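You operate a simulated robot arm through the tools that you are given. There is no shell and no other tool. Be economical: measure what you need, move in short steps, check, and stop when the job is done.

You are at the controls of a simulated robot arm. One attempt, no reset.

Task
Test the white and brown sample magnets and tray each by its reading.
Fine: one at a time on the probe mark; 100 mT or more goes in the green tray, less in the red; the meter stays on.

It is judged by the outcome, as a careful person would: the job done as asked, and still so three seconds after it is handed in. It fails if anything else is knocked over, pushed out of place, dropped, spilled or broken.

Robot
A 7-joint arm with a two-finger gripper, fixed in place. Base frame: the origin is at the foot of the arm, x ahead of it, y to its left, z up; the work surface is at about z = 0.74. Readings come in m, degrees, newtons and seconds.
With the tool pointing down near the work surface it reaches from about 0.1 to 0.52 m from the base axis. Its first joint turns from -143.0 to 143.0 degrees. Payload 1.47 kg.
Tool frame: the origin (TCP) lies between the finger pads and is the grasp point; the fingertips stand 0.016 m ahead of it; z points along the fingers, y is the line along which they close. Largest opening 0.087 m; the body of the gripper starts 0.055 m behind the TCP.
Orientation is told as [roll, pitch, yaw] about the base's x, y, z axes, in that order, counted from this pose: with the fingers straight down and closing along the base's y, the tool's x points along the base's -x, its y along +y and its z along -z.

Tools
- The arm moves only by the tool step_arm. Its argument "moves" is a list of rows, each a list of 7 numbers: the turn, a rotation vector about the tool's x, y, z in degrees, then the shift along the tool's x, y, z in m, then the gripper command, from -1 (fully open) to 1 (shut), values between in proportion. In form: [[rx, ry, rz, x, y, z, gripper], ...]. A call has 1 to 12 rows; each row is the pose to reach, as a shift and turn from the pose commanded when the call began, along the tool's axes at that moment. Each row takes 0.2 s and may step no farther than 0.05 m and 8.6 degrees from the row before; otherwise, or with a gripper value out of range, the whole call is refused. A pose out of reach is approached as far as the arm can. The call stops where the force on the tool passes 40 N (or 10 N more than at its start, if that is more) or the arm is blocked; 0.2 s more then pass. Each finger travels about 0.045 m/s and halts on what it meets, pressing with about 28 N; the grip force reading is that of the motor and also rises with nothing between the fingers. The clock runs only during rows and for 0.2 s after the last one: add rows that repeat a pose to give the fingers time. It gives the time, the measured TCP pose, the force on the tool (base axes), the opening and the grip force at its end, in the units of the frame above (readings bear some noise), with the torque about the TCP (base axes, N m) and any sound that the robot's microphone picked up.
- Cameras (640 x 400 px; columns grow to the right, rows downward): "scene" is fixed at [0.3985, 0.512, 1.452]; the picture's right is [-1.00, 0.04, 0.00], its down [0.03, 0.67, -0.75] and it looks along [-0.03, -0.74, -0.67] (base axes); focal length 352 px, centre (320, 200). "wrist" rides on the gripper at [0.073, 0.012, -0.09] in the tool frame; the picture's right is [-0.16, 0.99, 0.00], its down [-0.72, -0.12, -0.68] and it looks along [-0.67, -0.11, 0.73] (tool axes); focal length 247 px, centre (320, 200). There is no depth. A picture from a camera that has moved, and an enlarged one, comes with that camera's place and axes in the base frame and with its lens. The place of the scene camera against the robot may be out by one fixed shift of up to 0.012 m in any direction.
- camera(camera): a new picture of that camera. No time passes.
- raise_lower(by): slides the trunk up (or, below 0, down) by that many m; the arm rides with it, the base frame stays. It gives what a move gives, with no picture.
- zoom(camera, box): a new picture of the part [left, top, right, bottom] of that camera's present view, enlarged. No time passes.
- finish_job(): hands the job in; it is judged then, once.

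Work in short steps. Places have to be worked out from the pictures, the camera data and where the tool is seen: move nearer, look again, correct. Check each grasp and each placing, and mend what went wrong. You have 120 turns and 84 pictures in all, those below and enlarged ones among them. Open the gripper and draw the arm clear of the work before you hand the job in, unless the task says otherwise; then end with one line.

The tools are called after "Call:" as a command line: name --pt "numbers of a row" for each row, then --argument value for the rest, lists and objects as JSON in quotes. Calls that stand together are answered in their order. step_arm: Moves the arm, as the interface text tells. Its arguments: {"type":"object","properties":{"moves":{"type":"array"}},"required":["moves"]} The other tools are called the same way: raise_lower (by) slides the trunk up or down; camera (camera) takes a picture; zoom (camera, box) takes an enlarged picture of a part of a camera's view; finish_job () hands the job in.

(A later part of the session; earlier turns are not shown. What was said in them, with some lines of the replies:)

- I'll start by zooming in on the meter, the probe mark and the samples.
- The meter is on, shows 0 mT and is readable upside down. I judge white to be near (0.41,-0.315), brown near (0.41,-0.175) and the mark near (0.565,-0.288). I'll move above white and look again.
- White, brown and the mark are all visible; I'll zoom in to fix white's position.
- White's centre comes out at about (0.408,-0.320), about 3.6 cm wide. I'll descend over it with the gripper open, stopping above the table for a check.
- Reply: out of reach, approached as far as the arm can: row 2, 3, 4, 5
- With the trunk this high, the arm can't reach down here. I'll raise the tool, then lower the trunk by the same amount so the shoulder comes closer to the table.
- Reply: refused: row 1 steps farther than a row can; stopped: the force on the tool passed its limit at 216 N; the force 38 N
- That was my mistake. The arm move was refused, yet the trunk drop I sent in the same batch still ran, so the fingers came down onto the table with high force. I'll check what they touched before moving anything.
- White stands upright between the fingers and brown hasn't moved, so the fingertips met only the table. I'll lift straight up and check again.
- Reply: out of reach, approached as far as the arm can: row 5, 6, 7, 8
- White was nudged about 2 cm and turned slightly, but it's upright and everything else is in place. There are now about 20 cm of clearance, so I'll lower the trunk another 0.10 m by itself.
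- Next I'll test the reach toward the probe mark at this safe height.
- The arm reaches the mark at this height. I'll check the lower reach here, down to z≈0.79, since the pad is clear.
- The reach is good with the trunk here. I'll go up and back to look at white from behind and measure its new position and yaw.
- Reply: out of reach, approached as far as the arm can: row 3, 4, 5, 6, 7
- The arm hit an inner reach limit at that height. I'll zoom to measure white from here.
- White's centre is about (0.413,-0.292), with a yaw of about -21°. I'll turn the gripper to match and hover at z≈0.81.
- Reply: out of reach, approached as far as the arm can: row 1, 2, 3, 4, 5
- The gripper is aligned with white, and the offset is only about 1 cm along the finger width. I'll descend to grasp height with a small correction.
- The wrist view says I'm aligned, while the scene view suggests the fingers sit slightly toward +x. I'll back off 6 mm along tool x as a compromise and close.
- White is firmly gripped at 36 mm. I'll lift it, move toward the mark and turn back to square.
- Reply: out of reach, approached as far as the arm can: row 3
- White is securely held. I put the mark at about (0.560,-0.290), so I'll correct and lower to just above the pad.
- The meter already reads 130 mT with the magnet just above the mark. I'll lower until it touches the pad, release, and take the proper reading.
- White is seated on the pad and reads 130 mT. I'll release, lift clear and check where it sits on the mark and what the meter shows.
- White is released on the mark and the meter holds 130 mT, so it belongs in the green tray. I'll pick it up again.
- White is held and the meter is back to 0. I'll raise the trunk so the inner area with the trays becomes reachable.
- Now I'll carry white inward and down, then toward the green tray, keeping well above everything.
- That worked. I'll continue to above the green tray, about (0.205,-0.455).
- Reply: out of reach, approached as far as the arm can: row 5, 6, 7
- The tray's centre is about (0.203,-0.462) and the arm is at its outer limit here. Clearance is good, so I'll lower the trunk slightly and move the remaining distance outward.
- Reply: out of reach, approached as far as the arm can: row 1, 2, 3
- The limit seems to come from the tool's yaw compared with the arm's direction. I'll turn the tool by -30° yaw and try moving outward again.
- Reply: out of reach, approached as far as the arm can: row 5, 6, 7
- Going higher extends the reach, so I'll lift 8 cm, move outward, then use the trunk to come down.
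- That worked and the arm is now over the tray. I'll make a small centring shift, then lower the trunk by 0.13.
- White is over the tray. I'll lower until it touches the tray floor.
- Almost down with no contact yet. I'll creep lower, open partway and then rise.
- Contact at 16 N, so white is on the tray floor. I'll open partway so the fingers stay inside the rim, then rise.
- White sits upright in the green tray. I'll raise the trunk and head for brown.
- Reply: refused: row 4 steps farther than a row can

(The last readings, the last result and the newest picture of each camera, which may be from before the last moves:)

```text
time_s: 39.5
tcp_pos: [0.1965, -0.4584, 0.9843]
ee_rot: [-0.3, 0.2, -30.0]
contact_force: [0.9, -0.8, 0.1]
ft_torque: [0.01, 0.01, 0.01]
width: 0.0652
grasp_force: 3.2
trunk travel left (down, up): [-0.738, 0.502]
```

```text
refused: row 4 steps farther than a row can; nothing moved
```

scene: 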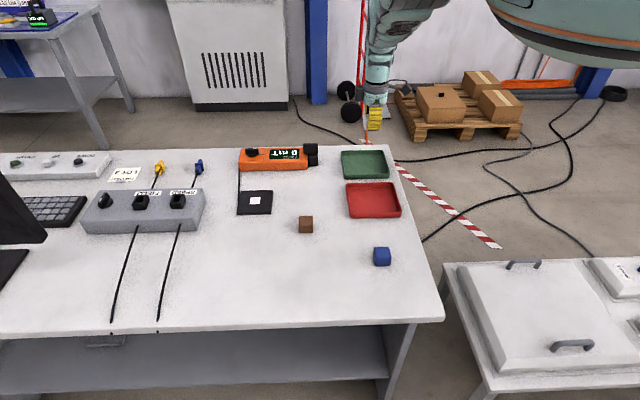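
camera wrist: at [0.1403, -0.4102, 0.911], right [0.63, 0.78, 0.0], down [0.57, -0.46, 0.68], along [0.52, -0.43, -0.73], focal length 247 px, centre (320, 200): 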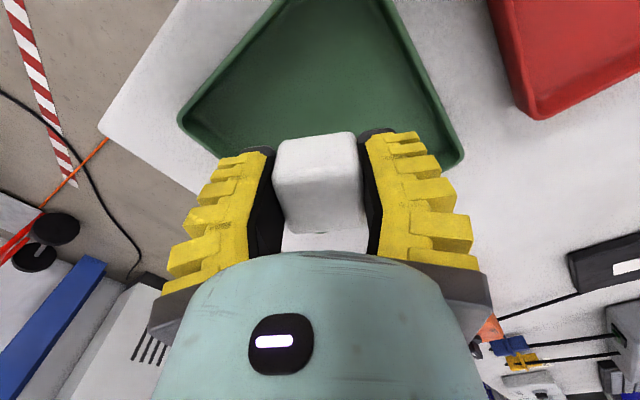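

One row turned too far, so I'll resend it with smaller turns.

Call:
step_arm --pt "0 0 -7.5 0.0 0.03 0 -0.4" --pt "0 0 -15 0.0 0.06 0 -0.4" --pt "0 0 -22.5 0.0 0.09 0 -0.6" --pt "0 0 -30 0.0 0.12 0 -1" --pt "0 0 -30 -0.02 0.16 0 -1" --pt "0 0 -30 -0.04 0.2 0.01 -1" --pt "0 0 -30 -0.04 0.2 0.01 -1"

```text
time_s: 41.1
tcp_pos: [0.3337, -0.3022, 0.9744]
ee_rot: [-0.1, 0.3, -0.1]
contact_force: [0.3, 0.1, -0.4]
ft_torque: [-0.01, 0.02, -0.03]
width: 0.0871
grasp_force: 0.0
trunk travel left (down, up): [-0.738, 0.502]
```

Now I'll move to hover near brown and take a look.

Call:
step_arm --pt "0 0 0 -0.013 0.03 0.025 -1" --pt "0 0 0 -0.026 0.06 0.05 -1" --pt "0 0 0 -0.039 0.09 0.075 -1" --pt "0 0 0 -0.055 0.119 0.1 -1" --pt "0 0 0 -0.055 0.119 0.1 -1"

Call:
camera --camera "wrist"

Call:
zoom --camera "scene" --box '[250, 150, 370, 240]'

```text
time_s: 42.3
tcp_pos: [0.387, -0.1872, 0.8733]
ee_rot: [-0.1, 0.4, -0.1]
contact_force: [-1.2, 0.0, 0.3]
ft_torque: [0.03, 0.04, 0.0]
width: 0.0869
grasp_force: 0.0
trunk travel left (down, up): [-0.738, 0.502]
```

```text
44 pictures are left
camera wrist: at [0.313, -0.1734, 0.9624], right [0.16, 0.99, 0.0], down [0.73, -0.11, 0.68], along [0.67, -0.11, -0.74], focal length 247 px, centre (320, 200)
```

wrist: 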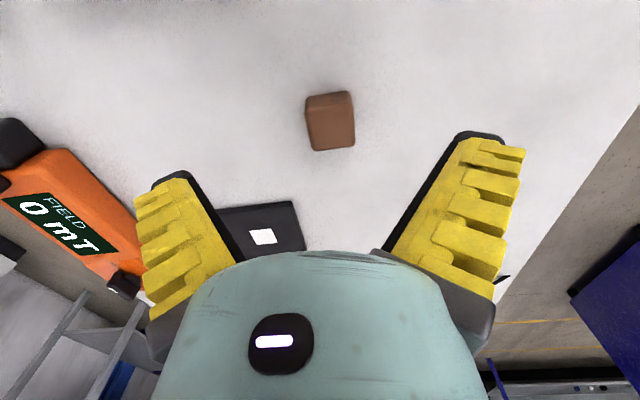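

```text
4.44 times, centred on (310, 195) of scene
camera zoom: at [0.3985, 0.512, 1.452], right [-1.0, 0.04, 0.0], down [0.03, 0.67, -0.75], along [-0.03, -0.74, -0.67], focal length 1567 px, centre (364, 222)
```

zoom: 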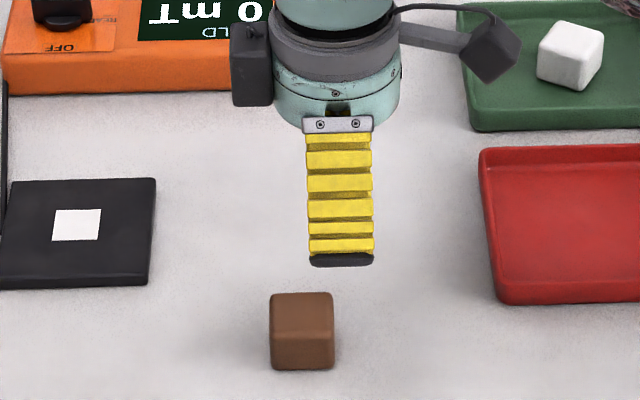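

Brown is at about (0.404,-0.180) and square to the base. I'll descend and grasp.

Call:
step_arm --pt "0 0 0 -0.016 0.007 0.03 -1" --pt "0 0 0 -0.016 0.007 0.06 -1" --pt "0 0 0 -0.016 0.007 0.085 -1" --pt "0 0 0 -0.016 0.007 0.1 -1" --pt "0 0 0 -0.016 0.007 0.11 -1" --pt "0 0 0 -0.016 0.007 0.11 -1"

Call:
zoom --camera "scene" --box '[250, 150, 370, 240]'

Call:
camera --camera "wrist"

```text
time_s: 43.7
tcp_pos: [0.4011, -0.1806, 0.7637]
ee_rot: [-0.1, 0.2, 0.0]
contact_force: [-0.7, -0.1, 0.1]
ft_torque: [0.01, 0.0, -0.05]
width: 0.0869
grasp_force: 0.1
trunk travel left (down, up): [-0.738, 0.502]
```

```text
4.44 times, centred on (310, 195) of scene
camera zoom: at [0.3985, 0.512, 1.452], right [-1.0, 0.04, 0.0], down [0.03, 0.67, -0.75], along [-0.03, -0.74, -0.67], focal length 1567 px, centre (364, 222)
```

zoom: 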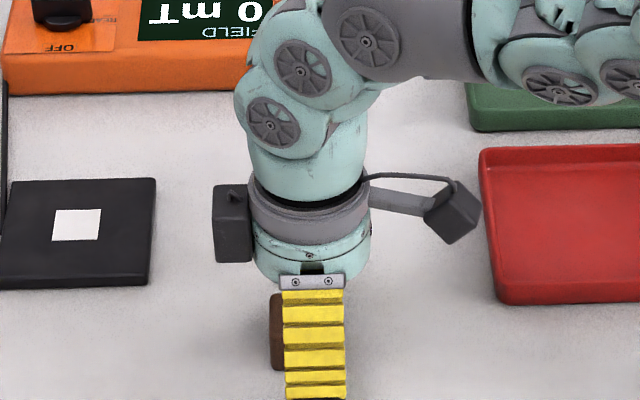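

```text
41 pictures are left
camera wrist: at [0.3292, -0.1686, 0.8529], right [0.16, 0.99, 0.0], down [0.73, -0.11, 0.68], along [0.67, -0.11, -0.74], focal length 247 px, centre (320, 200)
```

wrist: 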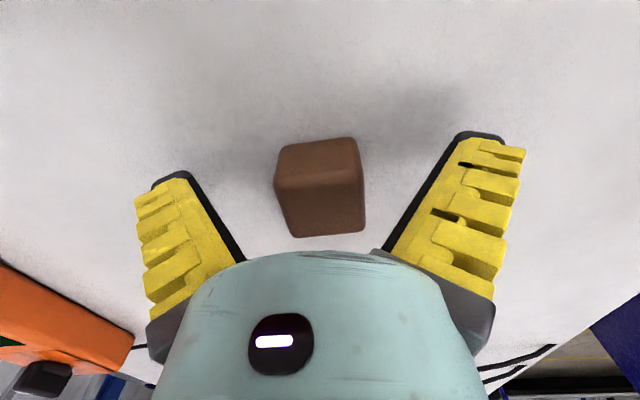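

The alignment is good. I'll shift 4 mm toward +x and close.

Call:
step_arm --pt "0 0 0 -0.004 0 0 -1" --pt "0 0 0 -0.004 0 0 -0.3" --pt "0 0 0 -0.004 0 0 0.3" --pt "0 0 0 -0.004 0 0 0.6" --pt "0 0 0 -0.004 0 0 0.6" --pt "0 0 0 -0.004 0 0 0.6" --pt "0 0 0 -0.004 0 -0.001 0.6" --pt "0 0 0 -0.004 0 -0.03 0.6" --pt "0 0 0 -0.004 0 -0.07 0.6" --pt "0 0 0 -0.004 0 -0.11 0.6" --pt "0 0 0 -0.004 0 -0.11 0.6"

Call:
camera --camera "wrist"

```text
time_s: 46.1
tcp_pos: [0.4057, -0.1788, 0.8753]
ee_rot: [-0.1, 0.3, -0.1]
contact_force: [0.4, -0.2, -0.9]
ft_torque: [-0.02, 0.01, 0.0]
width: 0.0347
grasp_force: 28.2
trunk travel left (down, up): [-0.738, 0.502]
```

```text
40 pictures are left
camera wrist: at [0.3337, -0.1673, 0.9642], right [0.16, 0.99, 0.0], down [0.73, -0.12, 0.68], along [0.67, -0.11, -0.74], focal length 247 px, centre (320, 200)
```

wrist: 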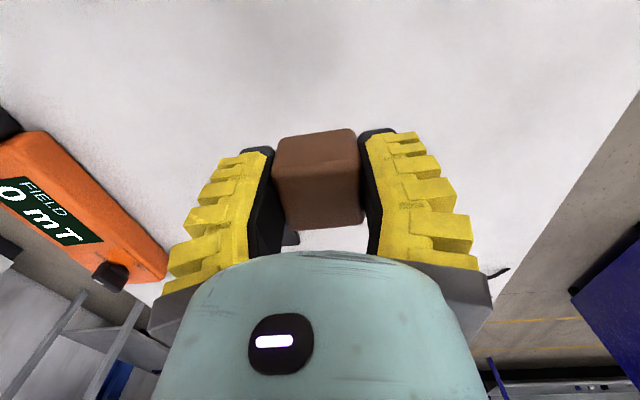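

Brown is held. I'll move out to the mark at height, then lower the trunk.

Call:
step_arm --pt "0 0 0 -0.03 -0.022 -0.011 0.6" --pt "0 0 0 -0.06 -0.044 -0.022 0.6" --pt "0 0 0 -0.09 -0.066 -0.033 0.6" --pt "0 0 0 -0.12 -0.088 -0.044 0.6" --pt "0 0 0 -0.149 -0.11 -0.055 0.6" --pt "0 0 0 -0.149 -0.11 -0.055 0.6"

Call:
raise_lower --by -0.09

Call:
camera --camera "wrist"

```text
time_s: 47.5
tcp_pos: [0.5552, -0.2891, 0.93]
ee_rot: [-0.1, 0.4, -0.1]
contact_force: [-0.6, 0.2, -1.5]
ft_torque: [0.0, 0.0, 0.01]
width: 0.0344
grasp_force: 28.0
trunk travel left (down, up): [-0.738, 0.502]
```

```text
time_s: 48.7
tcp_pos: [0.5556, -0.289, 0.8404]
ee_rot: [-0.1, 0.1, 0.1]
contact_force: [0.6, -0.5, -0.5]
ft_torque: [-0.02, 0.02, 0.0]
width: 0.0346
grasp_force: 28.2
trunk travel left (down, up): [-0.648, 0.592]
```

```text
39 pictures are left
camera wrist: at [0.4822, -0.2777, 0.9284], right [0.16, 0.99, 0.0], down [0.73, -0.11, 0.68], along [0.67, -0.11, -0.74], focal length 247 px, centre (320, 200)
```

wrist: 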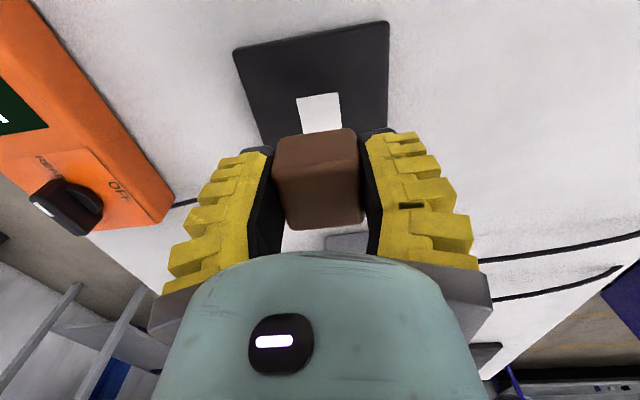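

Positioned over the mark. I'll lower onto it until contact.

Call:
step_arm --pt "0 0 0 0 0 0.025 0.6" --pt "0 0 0 0 0 0.045 0.6" --pt "0 0 0 0 0 0.058 0.6" --pt "0 0 0 0 0 0.064 0.6" --pt "0 0 0 0 0 0.068 0.6" --pt "0 0 0 0 0 0.068 0.6"

Call:
zoom --camera "scene" --box '[220, 140, 340, 220]'

```text
time_s: 50.1
tcp_pos: [0.5576, -0.2894, 0.7731]
ee_rot: [0.0, 0.0, 0.0]
contact_force: [0.1, 6.6, 17.1]
ft_torque: [0.1, 0.05, 0.07]
width: 0.0369
grasp_force: 28.6
trunk travel left (down, up): [-0.648, 0.592]
```

```text
5.00 times, centred on (280, 180) of scene
camera zoom: at [0.3985, 0.512, 1.452], right [-1.0, 0.04, 0.0], down [0.03, 0.67, -0.75], along [-0.03, -0.74, -0.67], focal length 1763 px, centre (520, 300)
```

zoom: 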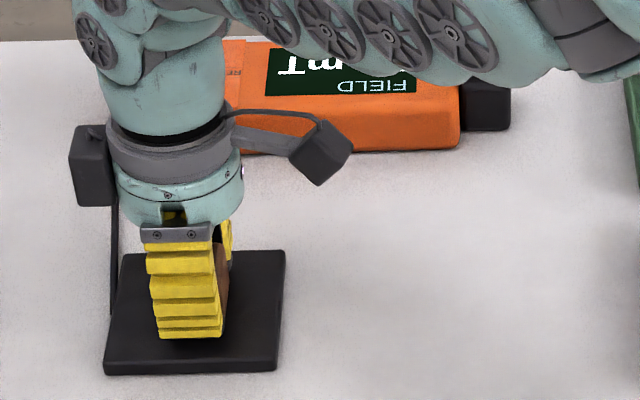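

The digits are hidden behind the forearm. I'll release and lift to read the meter.

Call:
step_arm --pt "0 0 0 0 0 0 0.2" --pt "0 0 0 0 0 -0.001 -0.4" --pt "0 0 0 0 0 -0.001 -1" --pt "0 0 0 0 0 -0.001 -1" --pt "0 0 0 0 0 -0.02 -1" --pt "0 0 0 0 0 -0.05 -1" --pt "0 0 0 0 0 -0.08 -1" --pt "0 0 0 0 0 -0.08 -1"

Call:
zoom --camera "scene" --box '[220, 140, 340, 220]'

Call:
camera --camera "wrist"

```text
time_s: 51.9
tcp_pos: [0.5535, -0.2886, 0.8533]
ee_rot: [-0.1, 0.4, 0.0]
contact_force: [-0.2, -0.5, -0.9]
ft_torque: [-0.01, 0.03, 0.02]
width: 0.0867
grasp_force: 0.1
trunk travel left (down, up): [-0.648, 0.592]
```

```text
5.00 times, centred on (280, 180) of scene
camera zoom: at [0.3985, 0.512, 1.452], right [-1.0, 0.04, 0.0], down [0.03, 0.67, -0.75], along [-0.03, -0.74, -0.67], focal length 1763 px, centre (520, 300)
```

zoom: 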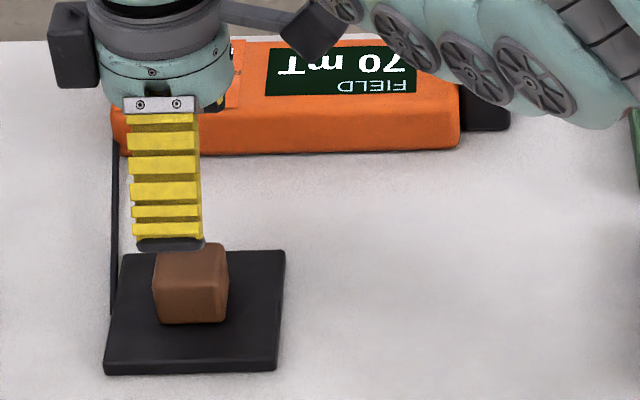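

```text
36 pictures are left
camera wrist: at [0.4811, -0.2766, 0.9426], right [0.16, 0.99, 0.0], down [0.73, -0.12, 0.68], along [0.67, -0.11, -0.74], focal length 247 px, centre (320, 200)
```

wrist: 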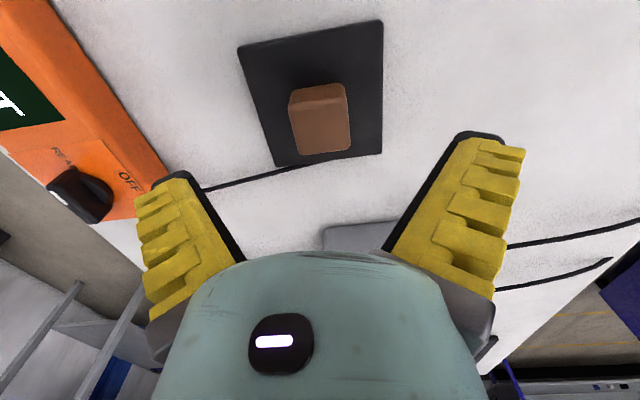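

The meter shows "…70 mT", but the forearm may hide a leading digit. I'll zoom in.

Call:
zoom --camera "scene" --box '[265, 145, 315, 172]'

```text
12.80 times, centred on (290, 158) of scene
camera zoom: at [0.3985, 0.512, 1.452], right [-1.0, 0.04, 0.0], down [0.03, 0.67, -0.75], along [-0.03, -0.74, -0.67], focal length 4512 px, centre (704, 731)
```

zoom: 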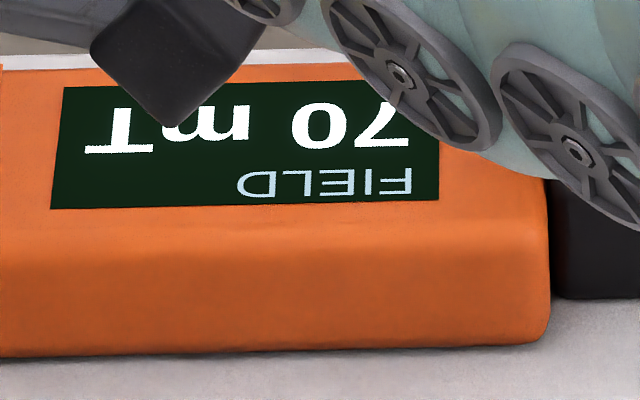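

The text starts flush with the "FIELD" label, so there's no room for another digit and the reading is 70 mT. Brown goes in the red tray, so I'll pick it up again.

Call:
step_arm --pt "0 0 0 -0.001 0 0.03 -1" --pt "0 0 0 -0.001 0 0.06 -1" --pt "0 0 0 -0.001 0 0.078 -1" --pt "0 0 0 -0.001 0 0.078 -0.3" --pt "0 0 0 -0.001 0 0.078 0.3" --pt "0 0 0 -0.001 0 0.078 0.6" --pt "0 0 0 -0.001 0 0.078 0.6" --pt "0 0 0 -0.001 0 0.078 0.6" --pt "0 0 0 -0.001 0 0.05 0.6" --pt "0 0 0 -0.001 0 0.01 0.6" --pt "0 0 0 -0.001 0 -0.02 0.6" --pt "0 0 0 -0.001 0 -0.02 0.6"

Call:
raise_lower --by 0.15

Call:
zoom --camera "scene" --box '[220, 130, 420, 270]'

```text
time_s: 54.5
tcp_pos: [0.5545, -0.2916, 0.8722]
ee_rot: [-0.1, 0.4, -0.1]
contact_force: [0.4, 0.2, -1.1]
ft_torque: [-0.02, 0.0, -0.04]
width: 0.0346
grasp_force: 28.2
trunk travel left (down, up): [-0.648, 0.592]
```

```text
time_s: 56.3
tcp_pos: [0.5547, -0.2893, 1.021]
ee_rot: [-0.1, 0.3, 0.0]
contact_force: [0.2, -0.2, -0.5]
ft_torque: [-0.01, -0.01, 0.01]
width: 0.0349
grasp_force: 27.5
trunk travel left (down, up): [-0.798, 0.442]
```

```text
2.86 times, centred on (320, 200) of scene
camera zoom: at [0.3985, 0.512, 1.452], right [-1.0, 0.04, 0.0], down [0.03, 0.67, -0.75], along [-0.03, -0.74, -0.67], focal length 1007 px, centre (320, 200)
```

zoom: 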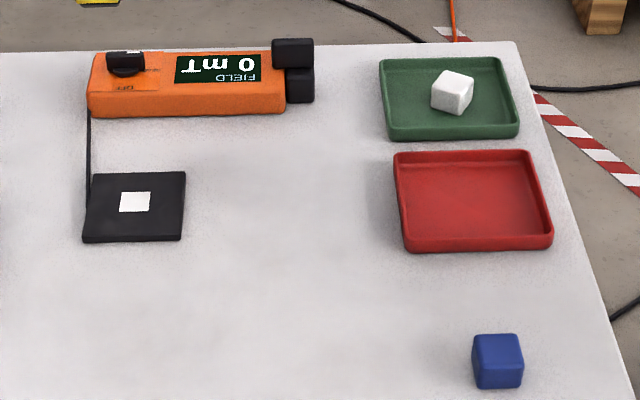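

Brown is held, the meter is back to 0 and nothing else has moved. I'll carry brown toward the red tray, at about (0.198,-0.277).

Call:
step_arm --pt "0 0 0 0.04 0.002 0.02 0.6" --pt "0 0 0 0.08 0.003 0.04 0.6" --pt "0 0 0 0.12 0.005 0.06 0.6" --pt "0 0 0 0.16 0.006 0.075 0.6" --pt "0 0 0 0.2 0.008 0.08 0.6" --pt "0 0 0 0.24 0.01 0.085 0.6" --pt "0 0 0 0.28 0.011 0.09 0.6" --pt "0 0 0 0.32 0.012 0.09 0.6" --pt "0 0 0 0.355 0.012 0.09 0.6" --pt "0 0 0 0.355 0.012 0.09 0.6"

Call:
camera --camera "wrist"

Call:
camera --camera "scene"

```text
time_s: 58.5
tcp_pos: [0.2003, -0.2795, 0.9332]
ee_rot: [-0.1, 0.2, 0.1]
contact_force: [-0.1, -0.4, -1.0]
ft_torque: [-0.01, -0.01, -0.02]
width: 0.0344
grasp_force: 28.4
trunk travel left (down, up): [-0.798, 0.442]
```

```text
33 pictures are left
camera wrist: at [0.1272, -0.2675, 1.0228], right [0.16, 0.99, 0.0], down [0.73, -0.11, 0.68], along [0.67, -0.11, -0.74], focal length 247 px, centre (320, 200)
```

wrist: 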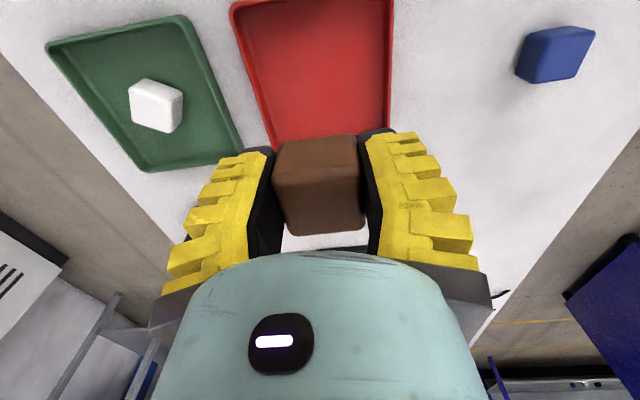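

```text
32 pictures are left
```

scene: 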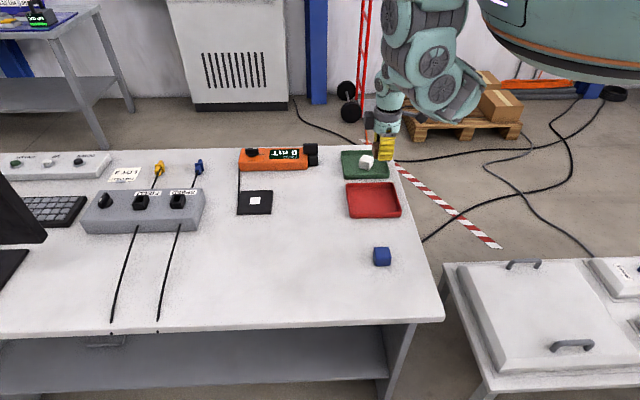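

The arm is centred over the red tray (wrist estimate y≈-0.28). I'll descend to just above the floor.

Call:
step_arm --pt "0 0 0 0 0 0.04 0.6" --pt "0 0 0 0 0 0.08 0.6" --pt "0 0 0 0 0 0.12 0.6" --pt "0 0 0 0 0 0.145 0.6" --pt "0 0 0 0 0 0.155 0.6" --pt "0 0 0 0 0 0.155 0.6"

Call:
zoom --camera "scene" --box '[310, 130, 430, 230]'

```text
time_s: 59.9
tcp_pos: [0.2001, -0.2795, 0.7804]
ee_rot: [-0.1, 0.3, 0.2]
contact_force: [0.2, 0.0, -1.8]
ft_torque: [0.0, 0.01, 0.0]
width: 0.0345
grasp_force: 27.7
trunk travel left (down, up): [-0.798, 0.442]
```

```text
4.00 times, centred on (370, 180) of scene
camera zoom: at [0.3985, 0.512, 1.452], right [-1.0, 0.04, 0.0], down [0.03, 0.67, -0.75], along [-0.03, -0.74, -0.67], focal length 1410 px, centre (120, 280)
```

zoom: 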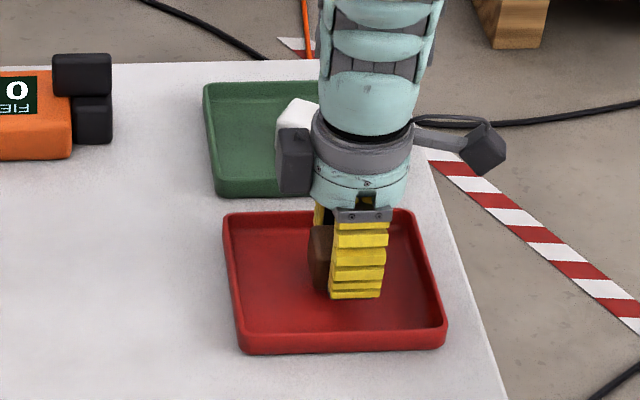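

Well inside the red tray. I'll lower to contact and release partway.

Call:
step_arm --pt "0 0 0 0 0 0.008 0.6" --pt "0 0 0 0 0 0.013 0.6" --pt "0 0 0 0 0 0.016 0.6" --pt "0 0 0 0 0 0.016 0.6"

```text
time_s: 60.9
tcp_pos: [0.2003, -0.2785, 0.7644]
ee_rot: [-0.1, 0.2, -0.1]
contact_force: [1.9, 4.6, 16.8]
ft_torque: [0.09, 0.0, 0.09]
width: 0.0371
grasp_force: 27.8
trunk travel left (down, up): [-0.798, 0.442]
```

Brown is on the tray floor. I'll release and rise.

Call:
step_arm --pt "0 0 0 0 0 0 0.2" --pt "0 0 0 0 0 -0.002 -0.1" --pt "0 0 0 0 0 -0.003 -0.4" --pt "0 0 0 0 0 -0.003 -0.4" --pt "0 0 0 0 0 -0.03 -0.4" --pt "0 0 0 0 0 -0.07 -0.4" --pt "0 0 0 0 0 -0.11 -0.4" --pt "0 0 0 0 0 -0.15 -1" --pt "0 0 0 0 0 -0.19 -1" --pt "0 0 0 0 0 -0.23 -1" --pt "0 0 0 0 0 -0.23 -1"

Call:
camera --camera "scene"

Call:
zoom --camera "scene" --box '[220, 130, 420, 270]'

```text
time_s: 63.3
tcp_pos: [0.2, -0.2774, 0.9927]
ee_rot: [-0.1, 0.4, -0.1]
contact_force: [-0.8, 0.2, -0.4]
ft_torque: [0.03, 0.01, 0.01]
width: 0.0871
grasp_force: 0.0
trunk travel left (down, up): [-0.798, 0.442]
```

```text
30 pictures are left
```

scene: 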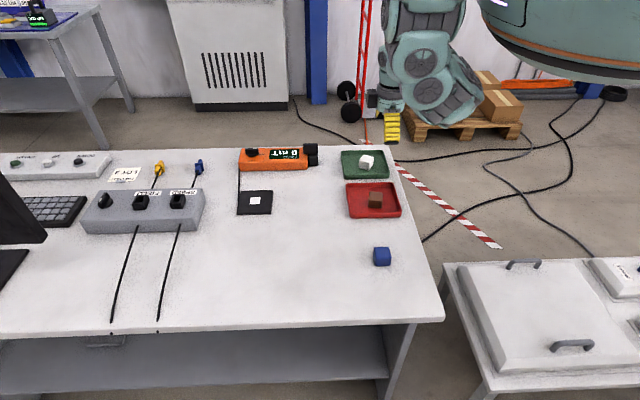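

```text
2.86 times, centred on (320, 200) of scene
camera zoom: at [0.3985, 0.512, 1.452], right [-1.0, 0.04, 0.0], down [0.03, 0.67, -0.75], along [-0.03, -0.74, -0.67], focal length 1007 px, centre (320, 200)
```

zoom: 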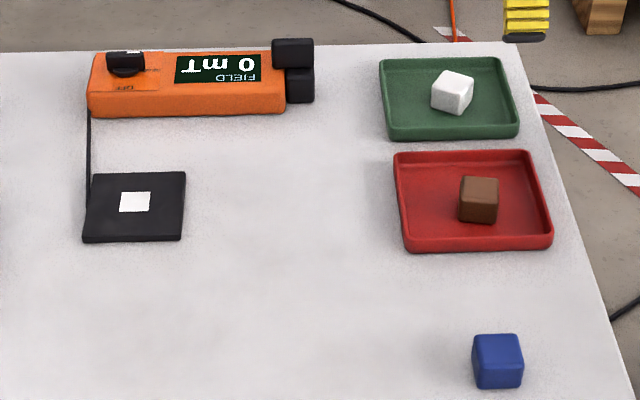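

White (130 mT) is in the green tray, brown (70 mT) is in the red tray, the meter is on at 0 mT and the arm is clear. Handing in.

Call:
finish_job

```text
The job is handed in.
```

The white magnet read 130 mT and is in the green tray; the brown read 70 mT and is in the red; the meter is still on. Early on, a badly ordered trunk move pressed the open fingers onto the table (216 N) and nudged the white magnet about 3 cm before it was tested; I saw no damage, and nothing else moved.
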